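You operate a simulated robot arm through the tools that you are given. There is no shell and no other tool. Be economical: measure what you need, move in short steps, check, and stop when the job is done.

You run a simulated robot arm. Do the job below in one go: nothing can be reset, and whatever is moved stays where it is left.

TASK
Take the eclair shell and put it on the lined tart ring.

Only the result counts: the job must be done as asked and must still hold three seconds after the hand-in. Knocking over, shifting, dropping, spilling or breaking anything else fails it.

THE ROBOT
A 6-joint arm with a two-finger parallel gripper, fixed in place. Base frame: the origin is at the foot of the arm, x ahead of it, y to its left, z up; the work surface is at about z = 850. Units: mm, rad, N and s.
With the tool pointing down near the work surface it reaches from about 240 to 640 mm from the base axis. Its first joint turns from -1.152 to 1.152 rad. Payload 2.7 kg.
The TCP is the grasp point between the finger pads, 23 mm short of the fingertips. In the tool frame z runs along the fingers and y along their closing line. The gripper opens to 94 mm. The fingers are 38 mm wide and 10 mm thick; the gripper's body (54 by 96 mm) begins 39 mm behind the TCP.
Orientation is told as [roll, pitch, yaw] about the base's x, y, z axes, in that order, counted from this pose: with the fingers straight down and closing along the base's y, the tool's x points along the base's -x, its y along +y and its z along -z.

THE INTERFACE
- The arm moves only by the tool send_rows. Its argument "commands" is one flat list of numbers, 7 for each row, row after row: the shift along the tool's x, y, z in mm, then the turn, a rotation vector about the tool's x, y, z in rad, then the closure, from 0 (fully open) to 1 (shut). In form: [dx, dy, dz, rx, ry, rz, jaw, dx, dy, dz, rx, ry, rz, jaw, ...]. A call has 1 to 20 rows; each row shifts and turns the commanded pose from where the row before left it, along the tool's axes as they then stand. A row lasts 0.2 s, in which the tool goes at most 50 mm and 0.15 rad; a call with a longer step from one row to the next is refused whole, and so is a gripper value outside its range. Where a pose cannot be reached the arm comes as near as it can. A force on the tool above 40 N (or 10 N above the force at the start of the call, whichever is more), or a blocked arm, ends the call early, and 0.2 s more pass. Each finger travels about 45 mm/s and halts on what it meets, pressing with about 35 N; the grip force reading is that of the motor and also rises with nothing between the fingers. The clock runs only during rows and for 0.2 s after the last one: add rows that do not move to give the fingers time. It gives the time, the measured TCP pose, the force on the tool (base axes), the opening and the grip force at its end, in the units of the frame above (readings bear some noise).
- Cameras (640 x 400 px; columns grow to the right, rows downward): "scene" is fixed at [84.6, -451, 1392.2]; the picture's right is [0.62, -0.79, 0.00], its down [-0.54, -0.43, -0.72] and it looks along [0.57, 0.45, -0.69] (base axes); focal length 300 px, centre (320, 200). "wrist" rides on the gripper at [-39, 0, -44] in the tool frame; the picture's right is [0.00, -1.00, 0.00], its down [0.97, 0.00, -0.24] and it looks along [0.24, 0.00, 0.97] (tool axes); focal length 218 px, centre (320, 200). There is no depth. A picture from a camera that has moved, and an enlarged one, comes with that camera's place and axes in the base frame and with its lens.
- snapshot(camera): a new picture of that camera. The clock stands still meanwhile.
- zoom(camera, box): a new picture of the part [left, top, right, bottom] of that camera's present view, enlarged. The clock stands still meanwhile.
- finish_job(): hands the job in; it is judged then, once.

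Go step by step. Nothing tells you positions but the pictures and the camera data: compare them with the known pose of the tool, close in by small moves and look again before you grip or let go. The budget is 90 turns and 38 pictures, counting those below and the enlarged ones. Unless the task says otherwise, let go and move clear before handing in, and close with one line.

The tools are called after "Emit:" by a JSON object that holds its "fn" and its "kwargs". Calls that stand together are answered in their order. send_rows: Moves the arm, as the interface text tells. Its arguments: {"type":"object","properties":{"commands":{"type":"array","items":{"type":"number"}}},"required":["commands"]} The other tools are called the same way: snapshot (camera) takes a picture; zoom (camera, box) takes an enlarged picture of a part of a camera's view; finish_job () hands the job in.

At the start:

```text
t: 0.0
ee_pos: [336.7, -120.4, 1095.2]
tool_rot: [0.001, 0.0, 0.001]
force: [-0.2, -0.3, 0.3]
grip_width: 94.0
grip_force: 0.0
```

scene: 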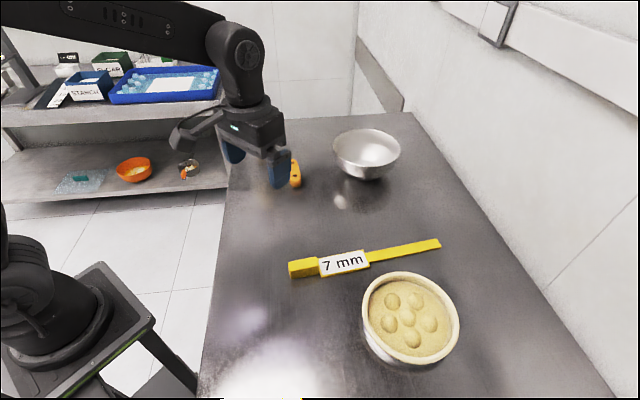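
wrist: 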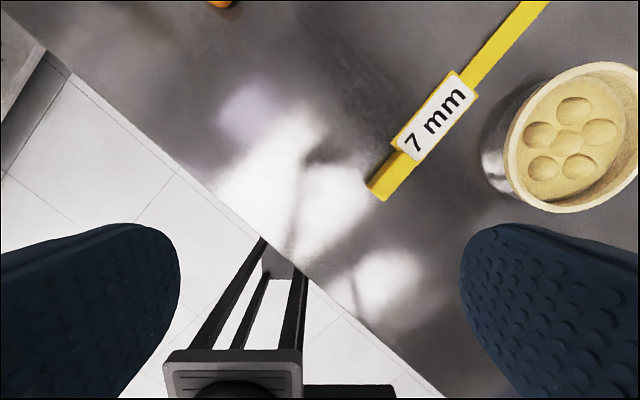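

I see the tart ring at the lower right, a depth stick, a bowl, and something orange behind the gripper that may be the eclair. I'll zoom in to check.

Emit:
{"fn": "zoom", "kwargs": {"camera": "scene", "box": [220, 110, 420, 235]}}

Emit:
{"fn": "zoom", "kwargs": {"camera": "scene", "box": [320, 240, 500, 390]}}

```text
3.20 times, centred on (320, 172) of scene
camera zoom: at [84.6, -451.0, 1392.2], right [0.62, -0.79, 0.0], down [-0.54, -0.43, -0.72], along [0.57, 0.45, -0.69], focal length 962 px, centre (320, 288)
```

zoom: 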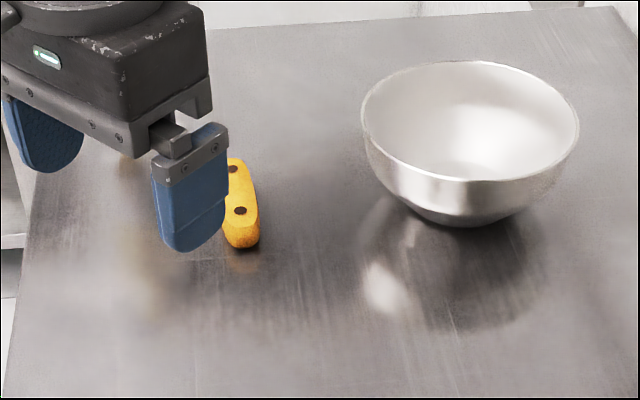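

```text
2.67 times, centred on (410, 315) of scene
camera zoom: at [84.6, -451.0, 1392.2], right [0.62, -0.79, 0.0], down [-0.54, -0.43, -0.72], along [0.57, 0.45, -0.69], focal length 801 px, centre (80, -107)
```

zoom: 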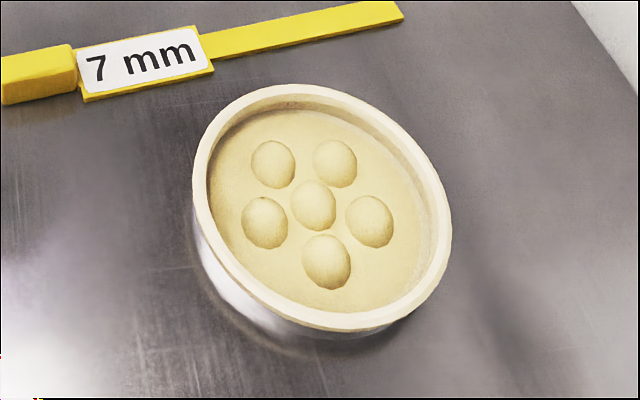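

The orange piece with dark holes is presumably the eclair shell, near (565, 20). I'll move up and over it for a wrist view.

Emit:
{"fn": "send_rows", "kwargs": {"commands": [-22, 18, 0, 0, 0, 0, 0, -22, 18, 0, 0, 0, 0, 0, -22, 18, 0, 0, 0, 0, 0, -22, 18, 0, 0, 0, 0, 0, -22, 18, 0, 0, 0, 0, 0, -22, 18, 0, 0, 0, 0, 0, -22, 18, 0, 0, 0, 0, 0, -22, 18, 0, 0, 0, 0, 0]}}

Emit:
{"fn": "snapshot", "kwargs": {"camera": "wrist"}}

Emit:
{"fn": "snapshot", "kwargs": {"camera": "scene"}}

```text
t: 1.8
ee_pos: [511.8, 24.4, 1099.6]
tool_rot: [0.0, 0.0, 0.001]
force: [0.4, 0.4, 1.4]
grip_width: 93.9
grip_force: 0.0
```

```text
33 pictures are left
camera wrist: at [551.1, 24.4, 1142.6], right [0.0, -1.0, 0.0], down [-0.97, 0.0, 0.24], along [-0.24, 0.0, -0.97], focal length 218 px, centre (320, 200)
```

wrist: 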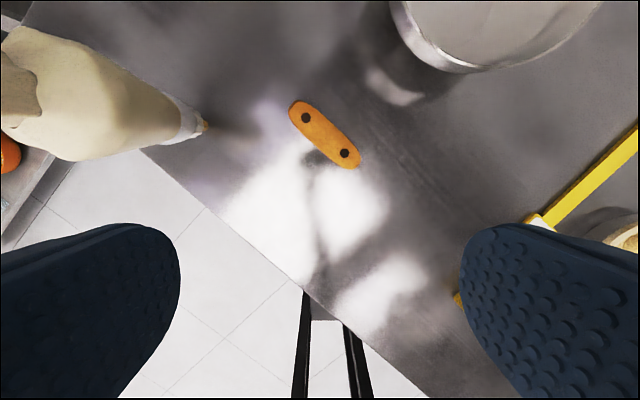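

```text
32 pictures are left
```

scene: 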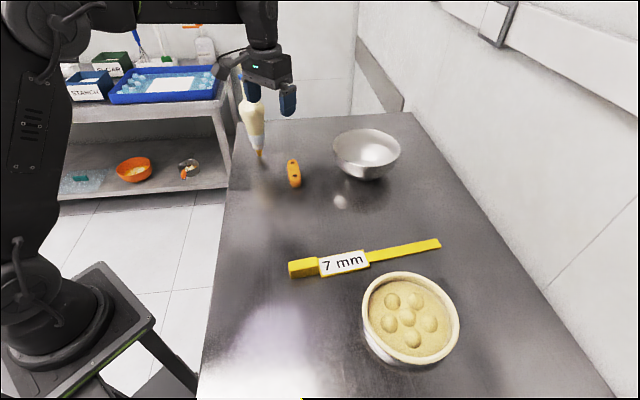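

A piping bag stands upright at about (575, 160), so I'll keep clear of it. The eclair is centred near (562, 18), about 93 mm long and lying at 45°. I'll move above it, turn so the fingers close across it, and look again.

Emit:
{"fn": "send_rows", "kwargs": {"commands": [-25, -3, 0, 0, 0, 0, 0.3, -25, -3, 0, 0, 0, 0, 0.3, 0, 0, 0, 0, 0, -0.131, 0.3, 0, 0, 0, 0, 0, -0.131, 0.3, 0, 0, 0, 0, 0, -0.131, 0.3, 0, 0, 0, 0, 0, -0.131, 0.3, 0, 0, 0, 0, 0, -0.131, 0.3, 0, 0, 0, 0, 0, -0.131, 0.3, 0, 0, 30, 0, 0, 0, 0.3, 0, 0, 30, 0, 0, 0, 0.3, 0, 0, 0, 0, 0, 0, 0.3]}}

Emit:
{"fn": "snapshot", "kwargs": {"camera": "wrist"}}

Emit:
{"fn": "snapshot", "kwargs": {"camera": "scene"}}

```text
t: 4.2
ee_pos: [562.7, 19.8, 1035.0]
tool_rot: [0.0, 0.0, 0.787]
force: [0.3, -0.2, -0.2]
grip_width: 65.9
grip_force: 0.1
```

```text
31 pictures are left
camera wrist: at [590.7, 47.6, 1079.6], right [0.71, -0.71, 0.0], down [-0.69, -0.69, 0.24], along [-0.17, -0.17, -0.97], focal length 218 px, centre (320, 200)
```

wrist: 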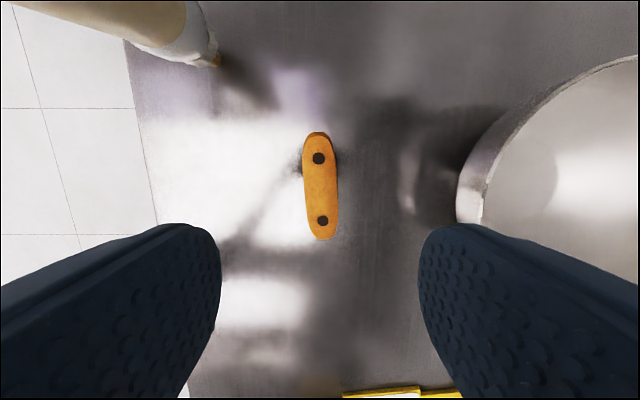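

```text
30 pictures are left
```

scene: 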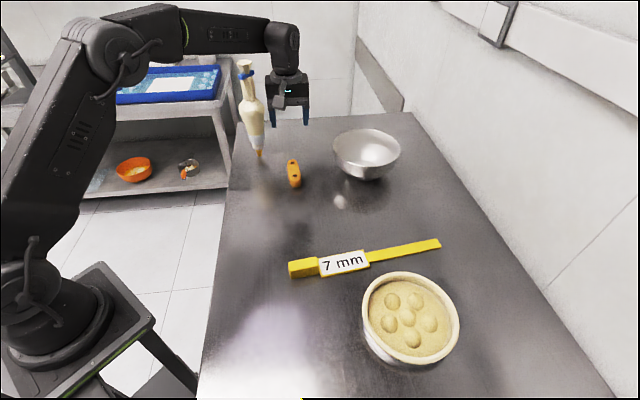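

The eclair is centred under the gripper, turned slightly by about -0.07 rad. I'll correct that, descend part way, and check the clearance to the bag.

Emit:
{"fn": "send_rows", "kwargs": {"commands": [-2, 0, 0, 0, 0, -0.07, 0.3, 0, 0, 22, 0, 0, 0, 0.3, 0, 0, 22, 0, 0, 0, 0.3, 0, 0, 22, 0, 0, 0, 0.3, 0, 0, 22, 0, 0, 0, 0.3, 0, 0, 0, 0, 0, 0, 0.3]}}

Emit:
{"fn": "snapshot", "kwargs": {"camera": "wrist"}}

Emit:
{"fn": "snapshot", "kwargs": {"camera": "scene"}}

```text
t: 5.6
ee_pos: [563.1, 19.8, 947.0]
tool_rot: [0.0, 0.0, 0.857]
force: [0.2, 0.3, -0.5]
grip_width: 65.9
grip_force: 0.0
```

```text
29 pictures are left
camera wrist: at [589.7, 49.6, 990.4], right [0.76, -0.66, 0.0], down [-0.64, -0.73, 0.24], along [-0.16, -0.18, -0.97], focal length 218 px, centre (320, 200)
```

wrist: 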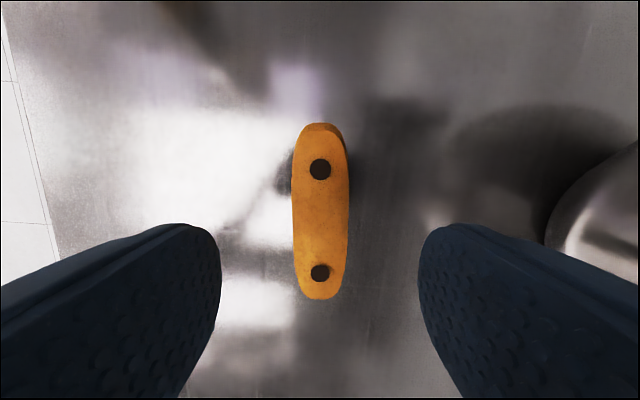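

```text
28 pictures are left
```

scene: 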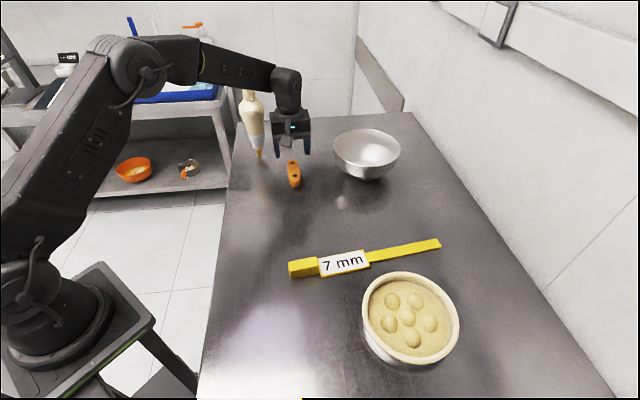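

The eclair is aligned between the fingers and the forearm is clear of the bag. I'll descend the rest of the way.

Emit:
{"fn": "send_rows", "kwargs": {"commands": [0, 0, 18, 0, 0, 0, 0.3, 0, 0, 18, 0, 0, 0, 0.3, 0, 0, 16, 0, 0, 0, 0.3, 0, 0, 10, 0, 0, 0, 0.3, 0, 0, 6, 0, 0, 0, 0.3, 0, 0, 0, 0, 0, 0, 0.3]}}

Emit:
{"fn": "snapshot", "kwargs": {"camera": "wrist"}}

Emit:
{"fn": "snapshot", "kwargs": {"camera": "scene"}}

```text
t: 7.0
ee_pos: [561.6, 19.0, 879.0]
tool_rot: [-0.001, 0.0, 0.856]
force: [1.2, 0.7, 0.1]
grip_width: 65.8
grip_force: 0.1
```

```text
27 pictures are left
camera wrist: at [588.1, 49.3, 922.9], right [0.76, -0.66, 0.0], down [-0.64, -0.73, 0.24], along [-0.16, -0.18, -0.97], focal length 218 px, centre (320, 200)
```

wrist: 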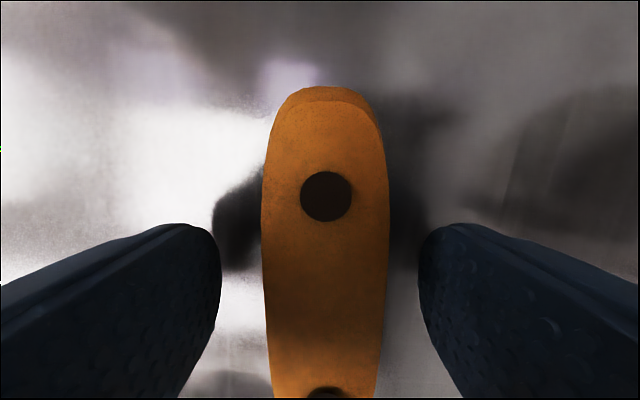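

```text
26 pictures are left
```

scene: 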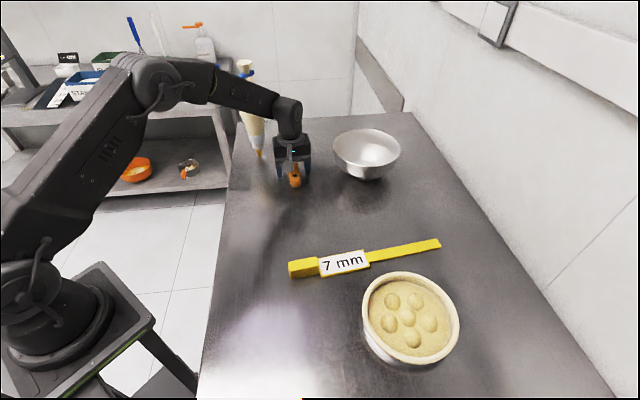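

The eclair is centred, with its top near z 877. It may be fragile, so I'll close gently in stages.

Emit:
{"fn": "send_rows", "kwargs": {"commands": [0, 0, 2, 0, 0, 0, 0.5, 0, 0, 0, 0, 0, 0, 0.6, 0, 0, 0, 0, 0, 0, 0.66, 0, 0, 0, 0, 0, 0, 0.66, 0, 0, 0, 0, 0, 0, 0.66]}}

```text
t: 8.2
ee_pos: [561.7, 17.9, 877.2]
tool_rot: [-0.001, 0.001, 0.858]
force: [-0.3, 0.9, 0.8]
grip_width: 32.9
grip_force: 34.1
```

Contact is firm at 32.9 mm. I'll lift straight up.

Emit:
{"fn": "send_rows", "kwargs": {"commands": [0, 0, -8, 0, 0, 0, 0.72, 0, 0, -18, 0, 0, 0, 0.72, 0, 0, -25, 0, 0, 0, 0.72, 0, 0, -25, 0, 0, 0, 0.72, 0, 0, -25, 0, 0, 0, 0.72, 0, 0, -25, 0, 0, 0, 0.72, 0, 0, 0, 0, 0, 0, 0.72]}}

Emit:
{"fn": "snapshot", "kwargs": {"camera": "wrist"}}

```text
t: 9.8
ee_pos: [566.3, 19.0, 1001.7]
tool_rot: [0.001, 0.0, 0.857]
force: [-0.7, 0.1, 0.4]
grip_width: 26.4
grip_force: 0.1
```

```text
25 pictures are left
camera wrist: at [591.8, 49.6, 1045.1], right [0.76, -0.66, 0.0], down [-0.64, -0.73, 0.24], along [-0.16, -0.18, -0.97], focal length 218 px, centre (320, 200)
```

wrist: 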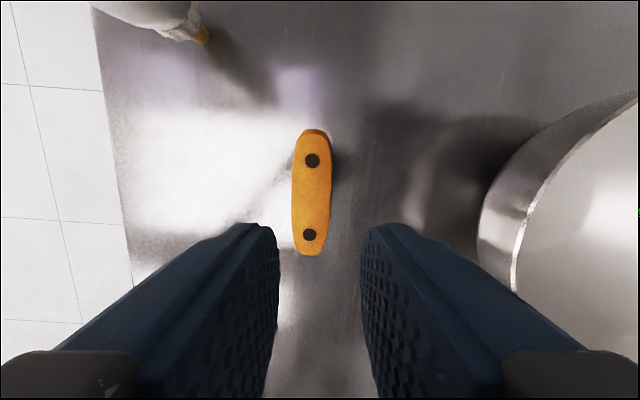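

The eclair is still on the table because the jaws didn't close enough, and it has shifted slightly. I'll recentre (+7 along tool y), descend again and close further.

Emit:
{"fn": "send_rows", "kwargs": {"commands": [0, 7, 0, 0, 0, 0.04, 0.4, 0, 0, 20, 0, 0, 0, 0.4, 0, 0, 20, 0, 0, 0, 0.4, 0, 0, 20, 0, 0, 0, 0.4, 0, 0, 20, 0, 0, 0, 0.4, 0, 0, 0, 0, 0, 0, 0.4]}}

Emit:
{"fn": "snapshot", "kwargs": {"camera": "wrist"}}

```text
t: 11.2
ee_pos: [558.0, 24.0, 924.8]
tool_rot: [-0.001, 0.001, 0.816]
force: [1.2, -0.1, -0.2]
grip_width: 56.3
grip_force: 0.1
```

```text
24 pictures are left
camera wrist: at [584.8, 52.7, 967.9], right [0.73, -0.68, 0.0], down [-0.66, -0.71, 0.24], along [-0.16, -0.18, -0.97], focal length 218 px, centre (320, 200)
```

wrist: 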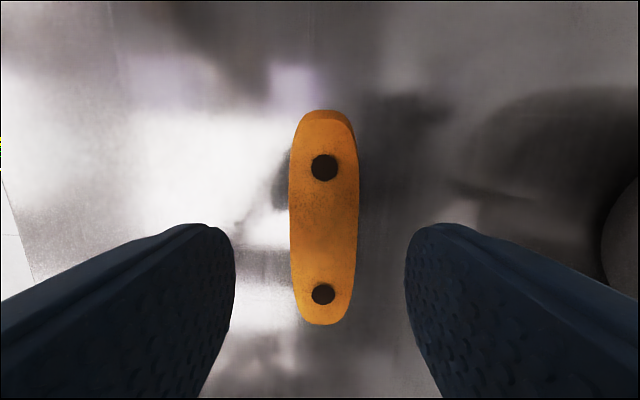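

It's well centred now. I'll descend and close with more travel, watching the width reading.

Emit:
{"fn": "send_rows", "kwargs": {"commands": [0, 0, 18, 0, 0, 0, 0.4, 0, 0, 16, 0, 0, 0, 0.4, 0, 0, 10, 0, 0, 0, 0.4, 0, 0, 4, 0, 0, 0, 0.4, 0, 0, 0, 0, 0, 0, 0.5, 0, 0, 0, 0, 0, 0, 0.65, 0, 0, 0, 0, 0, 0, 0.75, 0, 0, 0, 0, 0, 0, 0.75, 0, 0, 0, 0, 0, 0, 0.75]}}

Emit:
{"fn": "snapshot", "kwargs": {"camera": "wrist"}}

```text
t: 13.2
ee_pos: [558.3, 24.6, 877.5]
tool_rot: [0.0, 0.001, 0.816]
force: [-1.3, -0.5, 0.4]
grip_width: 32.6
grip_force: 35.2
```

```text
23 pictures are left
camera wrist: at [585.6, 53.7, 920.8], right [0.73, -0.68, 0.0], down [-0.66, -0.71, 0.24], along [-0.16, -0.18, -0.97], focal length 218 px, centre (320, 200)
```

wrist: 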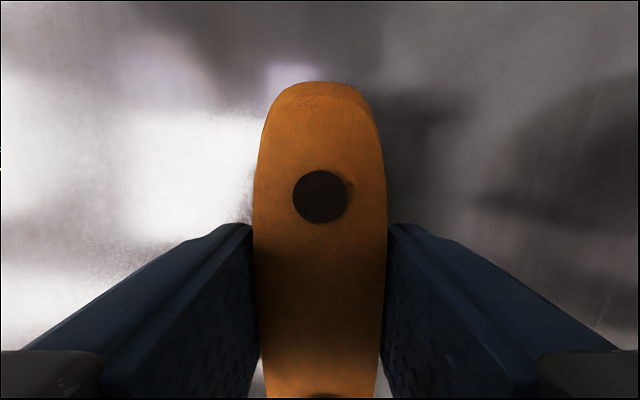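

It grips at 32.6 mm, so on the first try it slipped out. I'll open slightly, go about 2.5 mm lower for a deeper bite, close harder, and lift very slowly.

Emit:
{"fn": "send_rows", "kwargs": {"commands": [0, 0, 0, 0, 0, 0, 0.57, 0, 0, 1.5, 0, 0, 0, 0.57, 0, 0, 1.2, 0, 0, 0, 0.57, 0, 0, 0, 0, 0, 0, 0.7, 0, 0, 0, 0, 0, 0, 0.9, 0, 0, 0, 0, 0, 0, 1, 0, 0, 0, 0, 0, 0, 1, 0, 0, -1, 0, 0, 0, 1, 0, 0, -2, 0, 0, 0, 1, 0, 0, -3, 0, 0, 0, 1, 0, 0, -3, 0, 0, 0, 1, 0, 0, -3, 0, 0, 0, 1, 0, 0, 0, 0, 0, 0, 1]}}

Emit:
{"fn": "snapshot", "kwargs": {"camera": "wrist"}}

Emit:
{"fn": "zoom", "kwargs": {"camera": "scene", "box": [240, 110, 360, 210]}}

```text
t: 16.0
ee_pos: [557.9, 24.0, 885.6]
tool_rot: [-0.001, -0.001, 0.817]
force: [0.3, 0.4, 0.8]
grip_width: 33.0
grip_force: 35.1
```

```text
22 pictures are left
camera wrist: at [585.4, 52.7, 928.7], right [0.73, -0.68, 0.0], down [-0.66, -0.71, 0.24], along [-0.16, -0.18, -0.97], focal length 218 px, centre (320, 200)
```

wrist: 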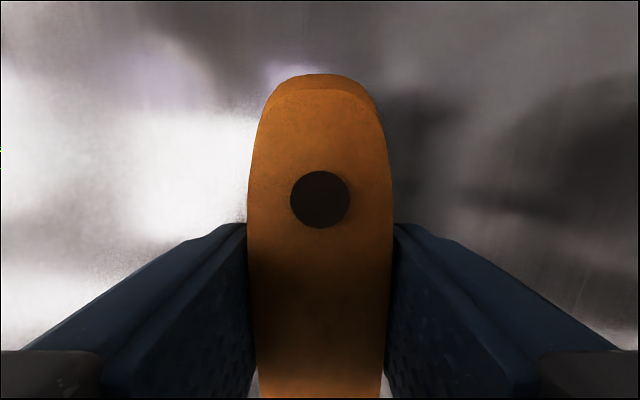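

```text
4.00 times, centred on (300, 160) of scene
camera zoom: at [84.6, -451.0, 1392.2], right [0.62, -0.79, 0.0], down [-0.54, -0.43, -0.72], along [0.57, 0.45, -0.69], focal length 1202 px, centre (400, 360)
```

zoom: 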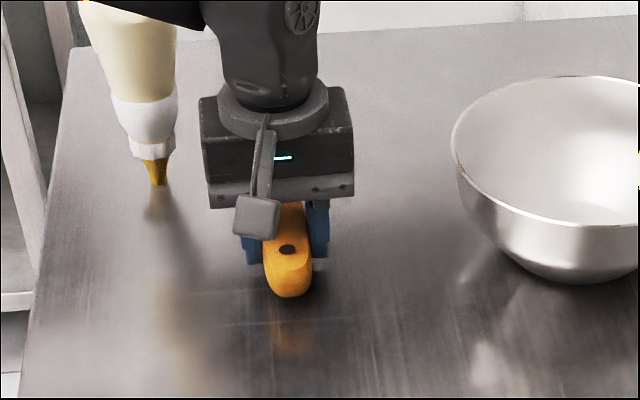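

It is held now, at 33 mm width and off the table. I'll lift gently.

Emit:
{"fn": "send_rows", "kwargs": {"commands": [0, 0, -4, 0, 0, 0, 1, 0, 0, -6, 0, 0, 0, 1, 0, 0, -8, 0, 0, 0, 1, 0, 0, -9, 0, 0, 0, 1, 0, 0, -9, 0, 0, 0, 1, 0, 0, -9, 0, 0, 0, 1, 0, 0, -9, 0, 0, 0, 1, 0, 0, -9, 0, 0, 0, 1, 0, 0, -9, 0, 0, 0, 1, 0, 0, -9, 0, 0, 0, 1, 0, 0, -9, 0, 0, 0, 1, 0, 0, -7, 0, 0, 0, 1, 0, 0, -5, 0, 0, 0, 1, 0, 0, -2, 0, 0, 0, 1]}}

Emit:
{"fn": "snapshot", "kwargs": {"camera": "wrist"}}

```text
t: 19.0
ee_pos: [557.6, 23.6, 990.5]
tool_rot: [-0.001, 0.0, 0.817]
force: [0.2, 0.3, 0.0]
grip_width: 33.0
grip_force: 35.0
```

```text
20 pictures are left
camera wrist: at [584.7, 53.3, 1033.0], right [0.73, -0.68, 0.0], down [-0.66, -0.71, 0.24], along [-0.16, -0.18, -0.97], focal length 218 px, centre (320, 200)
```

wrist: 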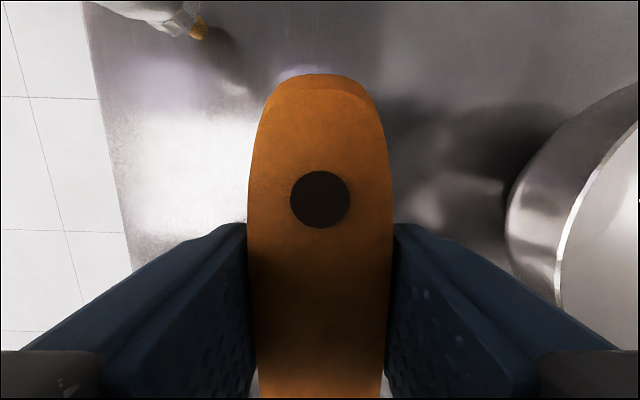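

It is held firmly with no slip. The ring centre is near (382, -422), so I'll carry the eclair toward it at this height.

Emit:
{"fn": "send_rows", "kwargs": {"commands": [6, -2.4, 0, 0, 0, 0, 1, 12, -4.8, 0, 0, 0, 0, 1, 18.5, -7.3, 0, 0, 0, 0, 1, 18.5, -7.3, 0, 0, 0, 0, 1, 18.5, -7.3, 0, 0, 0, 0, 1, 18.5, -7.3, 0, 0, 0, 0, 1, 18.5, -7.3, 0, 0, 0, 0, 1, 18.5, -7.3, 0, 0, 0, 0, 1, 18.5, -7.3, 0, 0, 0, 0, 1, 18.5, -7.3, 0, 0, 0, 0, 1, 18.5, -7.3, 0, 0, 0, 0, 1, 18.5, -7.3, 0, 0, 0, 0, 1, 18.5, -7.3, 0, 0, 0, 0, 1, 18.5, -7.3, 0, 0, 0, 0, 1, 18.5, -7.3, 0, 0, 0, 0, 1, 18.5, -7.3, 0, 0, 0, 0, 1, 18.5, -7.3, 0, 0, 0, 0, 1, 12, -4.8, 0, 0, 0, 0, 1, 6, -2.4, 0, 0, 0, 0, 1]}}

Emit:
{"fn": "snapshot", "kwargs": {"camera": "wrist"}}

Emit:
{"fn": "snapshot", "kwargs": {"camera": "scene"}}

```text
t: 23.0
ee_pos: [434.3, -288.8, 987.3]
tool_rot: [0.001, 0.0, 0.816]
force: [0.2, 0.1, 0.1]
grip_width: 32.8
grip_force: 35.1
```

```text
19 pictures are left
camera wrist: at [461.3, -260.4, 1030.6], right [0.73, -0.68, 0.0], down [-0.66, -0.71, 0.24], along [-0.16, -0.18, -0.97], focal length 218 px, centre (320, 200)
```

wrist: 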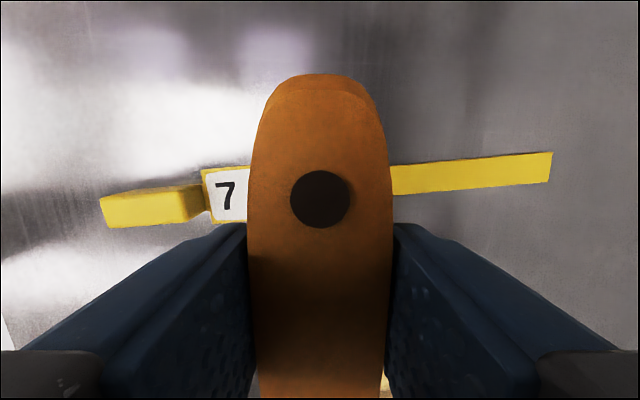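

```text
18 pictures are left
```

scene: 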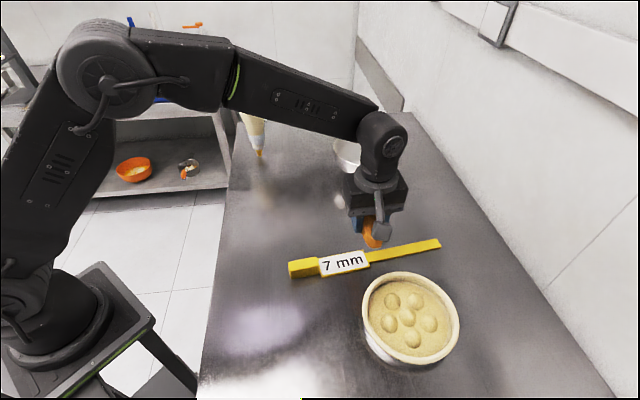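

The eclair is over the depth stick with the ring straight ahead. I'll continue to above the ring centre.

Emit:
{"fn": "send_rows", "kwargs": {"commands": [8, -3.2, 0, 0, 0, 0, 1, 16, -6.4, 0, 0, 0, 0, 1, 18, -7.2, 0, 0, 0, 0, 1, 18, -7.2, 0, 0, 0, 0, 1, 18, -7.2, 0, 0, 0, 0, 1, 18, -7.2, 0, 0, 0, 0, 1, 18, -7.2, 0, 0, 0, 0, 1, 12, -4.8, 0, 0, 0, 0, 1, 6, -2.4, 0, 0, 0, 0, 1, 0, 0, 0, 0, 0, 0, 1]}}

Emit:
{"fn": "snapshot", "kwargs": {"camera": "wrist"}}

Emit:
{"fn": "snapshot", "kwargs": {"camera": "scene"}}

```text
t: 25.2
ee_pos: [383.2, -422.3, 988.9]
tool_rot: [0.0, 0.0, 0.816]
force: [0.4, -0.1, -0.8]
grip_width: 32.7
grip_force: 34.9
```

```text
17 pictures are left
camera wrist: at [410.0, -393.8, 1032.8], right [0.73, -0.68, 0.0], down [-0.66, -0.71, 0.24], along [-0.16, -0.17, -0.97], focal length 218 px, centre (320, 200)
```

wrist: 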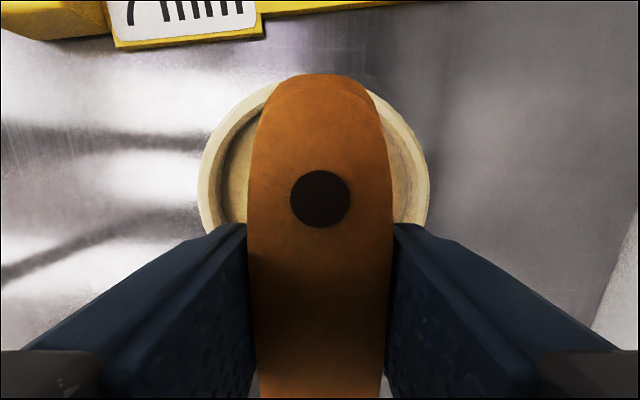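

```text
16 pictures are left
```

scene: 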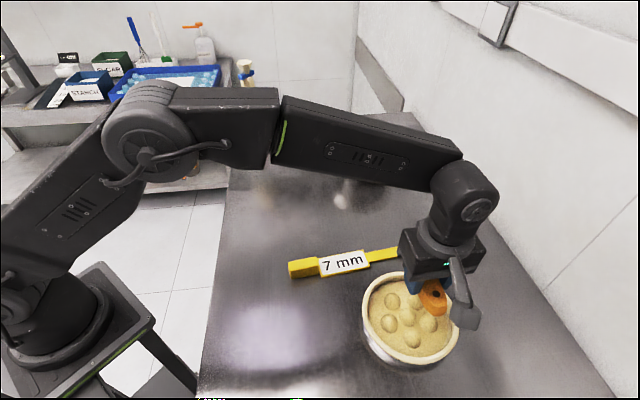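

The ring rim is about 165 mm across with its top near z 880, and I'm within about 5 mm of its centre. I'll trim the position and descend part way.

Emit:
{"fn": "send_rows", "kwargs": {"commands": [2, 5, 4, 0, 0, 0, 1, 0, 0, 8, 0, 0, 0, 1, 0, 0, 10, 0, 0, 0, 1, 0, 0, 10, 0, 0, 0, 1, 0, 0, 10, 0, 0, 0, 1, 0, 0, 8, 0, 0, 0, 1, 0, 0, 6, 0, 0, 0, 1, 0, 0, 3, 0, 0, 0, 1, 0, 0, 0, 0, 0, 0, 1]}}

Emit:
{"fn": "snapshot", "kwargs": {"camera": "wrist"}}

Emit:
{"fn": "zoom", "kwargs": {"camera": "scene", "box": [330, 240, 490, 390]}}

```text
t: 27.2
ee_pos: [376.7, -418.8, 929.6]
tool_rot: [0.0, 0.0, 0.817]
force: [0.1, 0.4, 0.2]
grip_width: 32.5
grip_force: 35.1
```

```text
15 pictures are left
camera wrist: at [404.1, -389.4, 973.1], right [0.73, -0.68, 0.0], down [-0.66, -0.71, 0.24], along [-0.16, -0.18, -0.97], focal length 218 px, centre (320, 200)
```

wrist: 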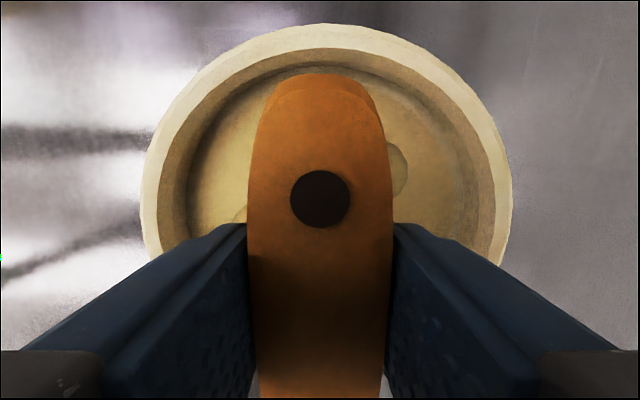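

```text
2.67 times, centred on (410, 315) of scene
camera zoom: at [84.6, -451.0, 1392.2], right [0.62, -0.79, 0.0], down [-0.54, -0.43, -0.72], along [0.57, 0.45, -0.69], focal length 801 px, centre (80, -107)
```

zoom: 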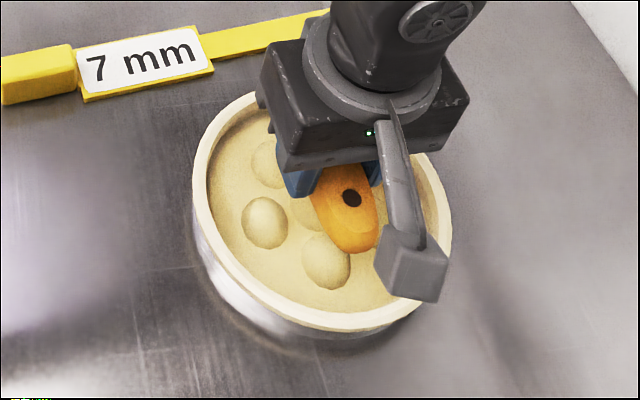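

The eclair is centred within 3 mm. I'll trim and lower slowly toward the filling.

Emit:
{"fn": "send_rows", "kwargs": {"commands": [0, -2, 4, 0, 0, 0, 1, 0, 0, 8, 0, 0, 0, 1, 0, 0, 8, 0, 0, 0, 1, 0, 0, 8, 0, 0, 0, 1, 0, 0, 6, 0, 0, 0, 1, 0, 0, 3, 0, 0, 0, 1, 0, 0, 0, 0, 0, 0, 1]}}

Emit:
{"fn": "zoom", "kwargs": {"camera": "scene", "box": [350, 260, 470, 370]}}

```text
t: 28.8
ee_pos: [378.0, -421.1, 894.0]
tool_rot: [0.001, 0.0, 0.817]
force: [0.1, -0.1, -0.6]
grip_width: 32.4
grip_force: 35.4
```

```text
3.64 times, centred on (410, 315) of scene
camera zoom: at [84.6, -451.0, 1392.2], right [0.62, -0.79, 0.0], down [-0.54, -0.43, -0.72], along [0.57, 0.45, -0.69], focal length 1093 px, centre (-7, -218)
```

zoom: 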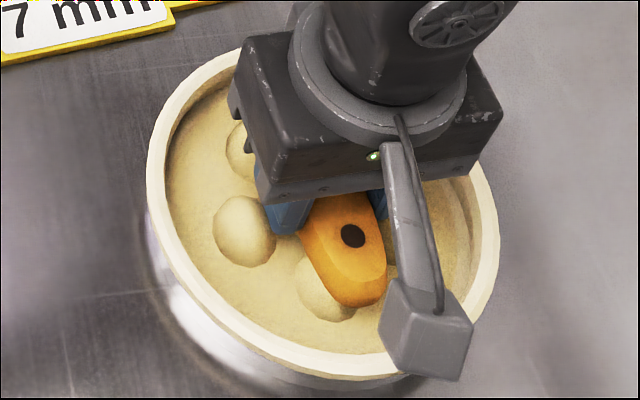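

Still above the filling with no contact. I'll lower in 1 mm steps and watch the force.

Emit:
{"fn": "send_rows", "kwargs": {"commands": [0, 0, 1.5, 0, 0, 0, 1, 0, 0, 1.5, 0, 0, 0, 1, 0, 0, 1, 0, 0, 0, 1, 0, 0, 1, 0, 0, 0, 1, 0, 0, 0, 0, 0, 0, 1]}}

Emit:
{"fn": "snapshot", "kwargs": {"camera": "wrist"}}

```text
t: 30.0
ee_pos: [377.2, -420.5, 887.8]
tool_rot: [0.001, 0.001, 0.817]
force: [-0.2, 0.5, 0.6]
grip_width: 32.6
grip_force: 34.7
```

```text
12 pictures are left
camera wrist: at [404.7, -392.2, 931.4], right [0.73, -0.68, 0.0], down [-0.66, -0.71, 0.24], along [-0.16, -0.17, -0.97], focal length 218 px, centre (320, 200)
```

wrist: 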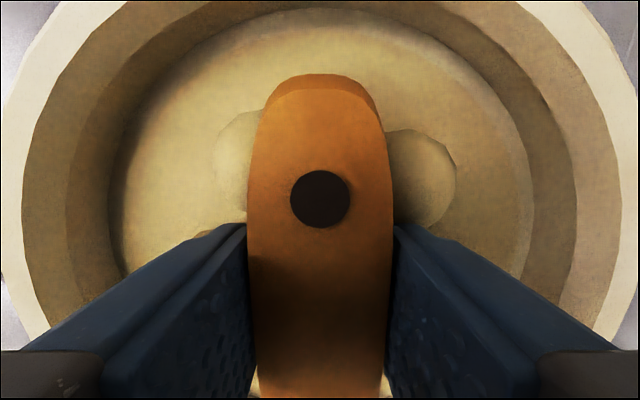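

Still no contact. I'll keep lowering.

Emit:
{"fn": "send_rows", "kwargs": {"commands": [0, 0, 1, 0, 0, 0, 1, 0, 0, 1, 0, 0, 0, 1, 0, 0, 1, 0, 0, 0, 1, 0, 0, 0, 0, 0, 0, 1]}}

```text
t: 31.0
ee_pos: [378.4, -421.3, 885.1]
tool_rot: [-0.001, 0.0, 0.816]
force: [-0.1, 0.5, -0.3]
grip_width: 32.8
grip_force: 35.3
```

Emit:
{"fn": "send_rows", "kwargs": {"commands": [0, 0, 1, 0, 0, 0, 1, 0, 0, 1, 0, 0, 0, 1, 0, 0, 0, 0, 0, 0, 1]}}

Emit:
{"fn": "zoom", "kwargs": {"camera": "scene", "box": [370, 285, 450, 355]}}

```text
t: 31.8
ee_pos: [376.9, -420.9, 882.7]
tool_rot: [0.0, 0.0, 0.818]
force: [1.1, 0.3, 0.2]
grip_width: 32.7
grip_force: 35.4
```

```text
5.71 times, centred on (410, 320) of scene
camera zoom: at [84.6, -451.0, 1392.2], right [0.62, -0.79, 0.0], down [-0.54, -0.43, -0.72], along [0.57, 0.45, -0.69], focal length 1717 px, centre (-194, -486)
```

zoom: 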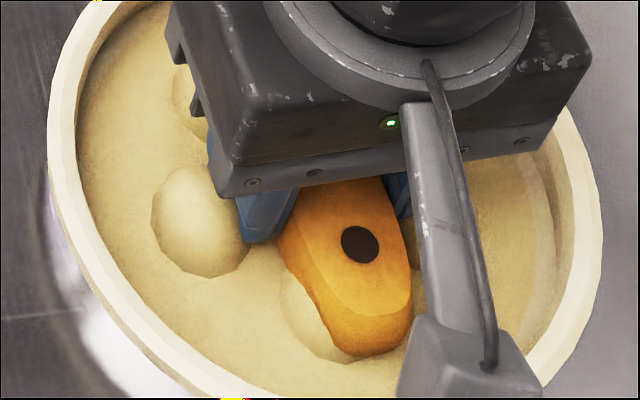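

Close to the filling now, still no force. I'll go on in 1 mm steps.

Emit:
{"fn": "send_rows", "kwargs": {"commands": [0, 0, 1, 0, 0, 0, 1, 0, 0, 1, 0, 0, 0, 1, 0, 0, 0, 0, 0, 0, 1]}}

```text
t: 32.6
ee_pos: [379.3, -420.6, 880.7]
tool_rot: [-0.001, 0.0, 0.817]
force: [0.1, 1.6, 3.5]
grip_width: 32.8
grip_force: 35.6
```

First contact, at 3.5 N. I'll go down half a millimetre more and read again.

Emit:
{"fn": "send_rows", "kwargs": {"commands": [0, 0, 0.5, 0, 0, 0, 1, 0, 0, 0, 0, 0, 0, 1]}}

Emit:
{"fn": "snapshot", "kwargs": {"camera": "wrist"}}

```text
t: 33.2
ee_pos: [378.6, -420.1, 881.1]
tool_rot: [-0.002, -0.001, 0.817]
force: [-3.2, 2.1, 10.3]
grip_width: 32.5
grip_force: 35.1
```

```text
10 pictures are left
camera wrist: at [405.7, -391.9, 924.8], right [0.73, -0.68, 0.0], down [-0.67, -0.71, 0.24], along [-0.16, -0.18, -0.97], focal length 218 px, centre (320, 200)
```

wrist: 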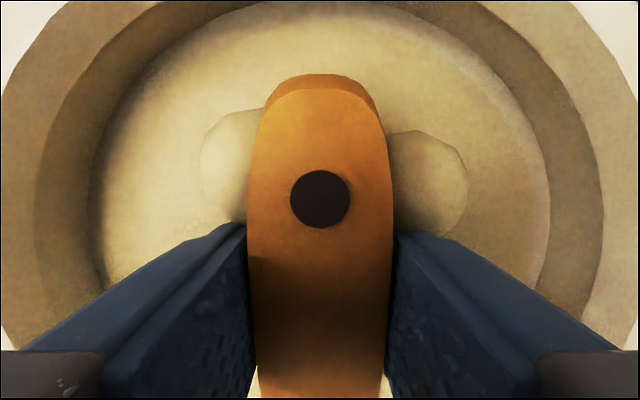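

It is resting on the filling. I'll ease off and open gradually to about 60 mm.

Emit:
{"fn": "send_rows", "kwargs": {"commands": [0, 0, -0.5, 0, 0, 0, 1, 0, 0, 0, 0, 0, 0, 0.66, 0, 0, 0, 0, 0, 0, 0.62, 0, 0, 0, 0, 0, 0, 0.57, 0, 0, 0, 0, 0, 0, 0.5, 0, 0, 0, 0, 0, 0, 0.4, 0, 0, 0, 0, 0, 0, 0.35, 0, 0, 0, 0, 0, 0, 0.35]}}

Emit:
{"fn": "snapshot", "kwargs": {"camera": "wrist"}}

```text
t: 35.0
ee_pos: [378.9, -420.9, 881.9]
tool_rot: [-0.001, 0.0, 0.815]
force: [-0.3, 1.8, 4.1]
grip_width: 60.1
grip_force: 0.2
```

```text
9 pictures are left
camera wrist: at [405.7, -391.9, 924.5], right [0.73, -0.68, 0.0], down [-0.66, -0.71, 0.24], along [-0.16, -0.17, -0.97], focal length 218 px, centre (320, 200)
```

wrist: 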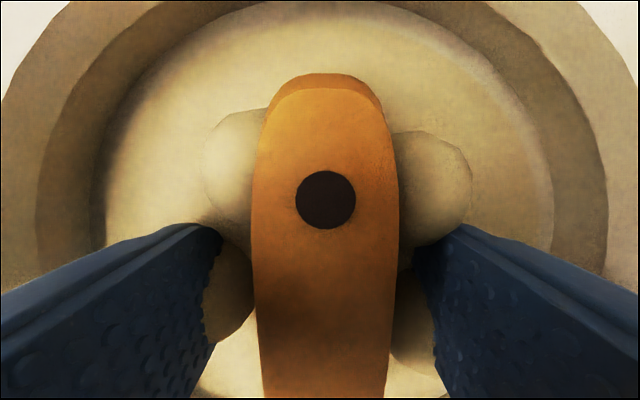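

It is released and sitting in the ring. I'll retract straight up.

Emit:
{"fn": "send_rows", "kwargs": {"commands": [0, 0, -3, 0, 0, 0, 0.35, 0, 0, -8, 0, 0, 0, 0.35, 0, 0, -15, 0, 0, 0, 0.35, 0, 0, -25, 0, 0, 0, 0.35, 0, 0, -30, 0, 0, 0, 0.35, 0, 0, -30, 0, 0, 0, 0.35, 0, 0, -20, 0, 0, 0, 0.35, 0, 0, 0, 0, 0, 0, 0.35]}}

Emit:
{"fn": "snapshot", "kwargs": {"camera": "wrist"}}

Emit:
{"fn": "snapshot", "kwargs": {"camera": "scene"}}

```text
t: 36.8
ee_pos: [380.0, -419.3, 1011.7]
tool_rot: [-0.002, 0.0, 0.818]
force: [0.1, 0.3, 0.0]
grip_width: 61.1
grip_force: 0.1
```

```text
8 pictures are left
camera wrist: at [406.3, -391.0, 1054.9], right [0.73, -0.68, 0.0], down [-0.66, -0.71, 0.24], along [-0.16, -0.18, -0.97], focal length 218 px, centre (320, 200)
```

wrist: 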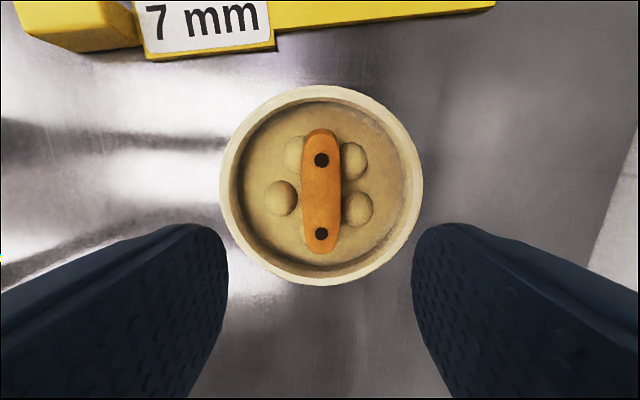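

```text
7 pictures are left
```

scene: 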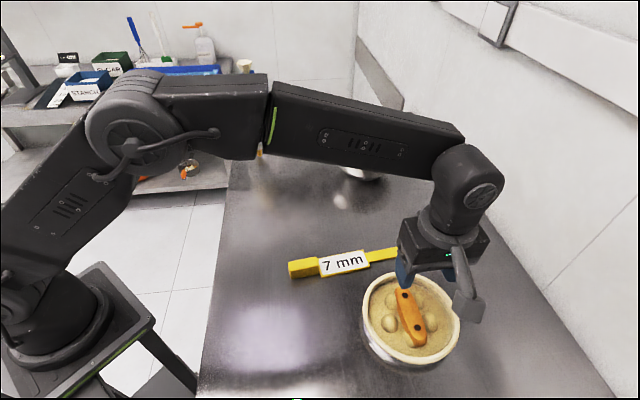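

The eclair shell rests in the middle of the tart ring, nothing else has moved, and the gripper is clear. I'm handing in.

Emit:
{"fn": "finish_job", "kwargs": {}}

```text
The job is handed in.
```

The eclair shell is resting in the middle of the lined tart ring; it slipped from the first grip while still on the table, and the second grip held all the way.
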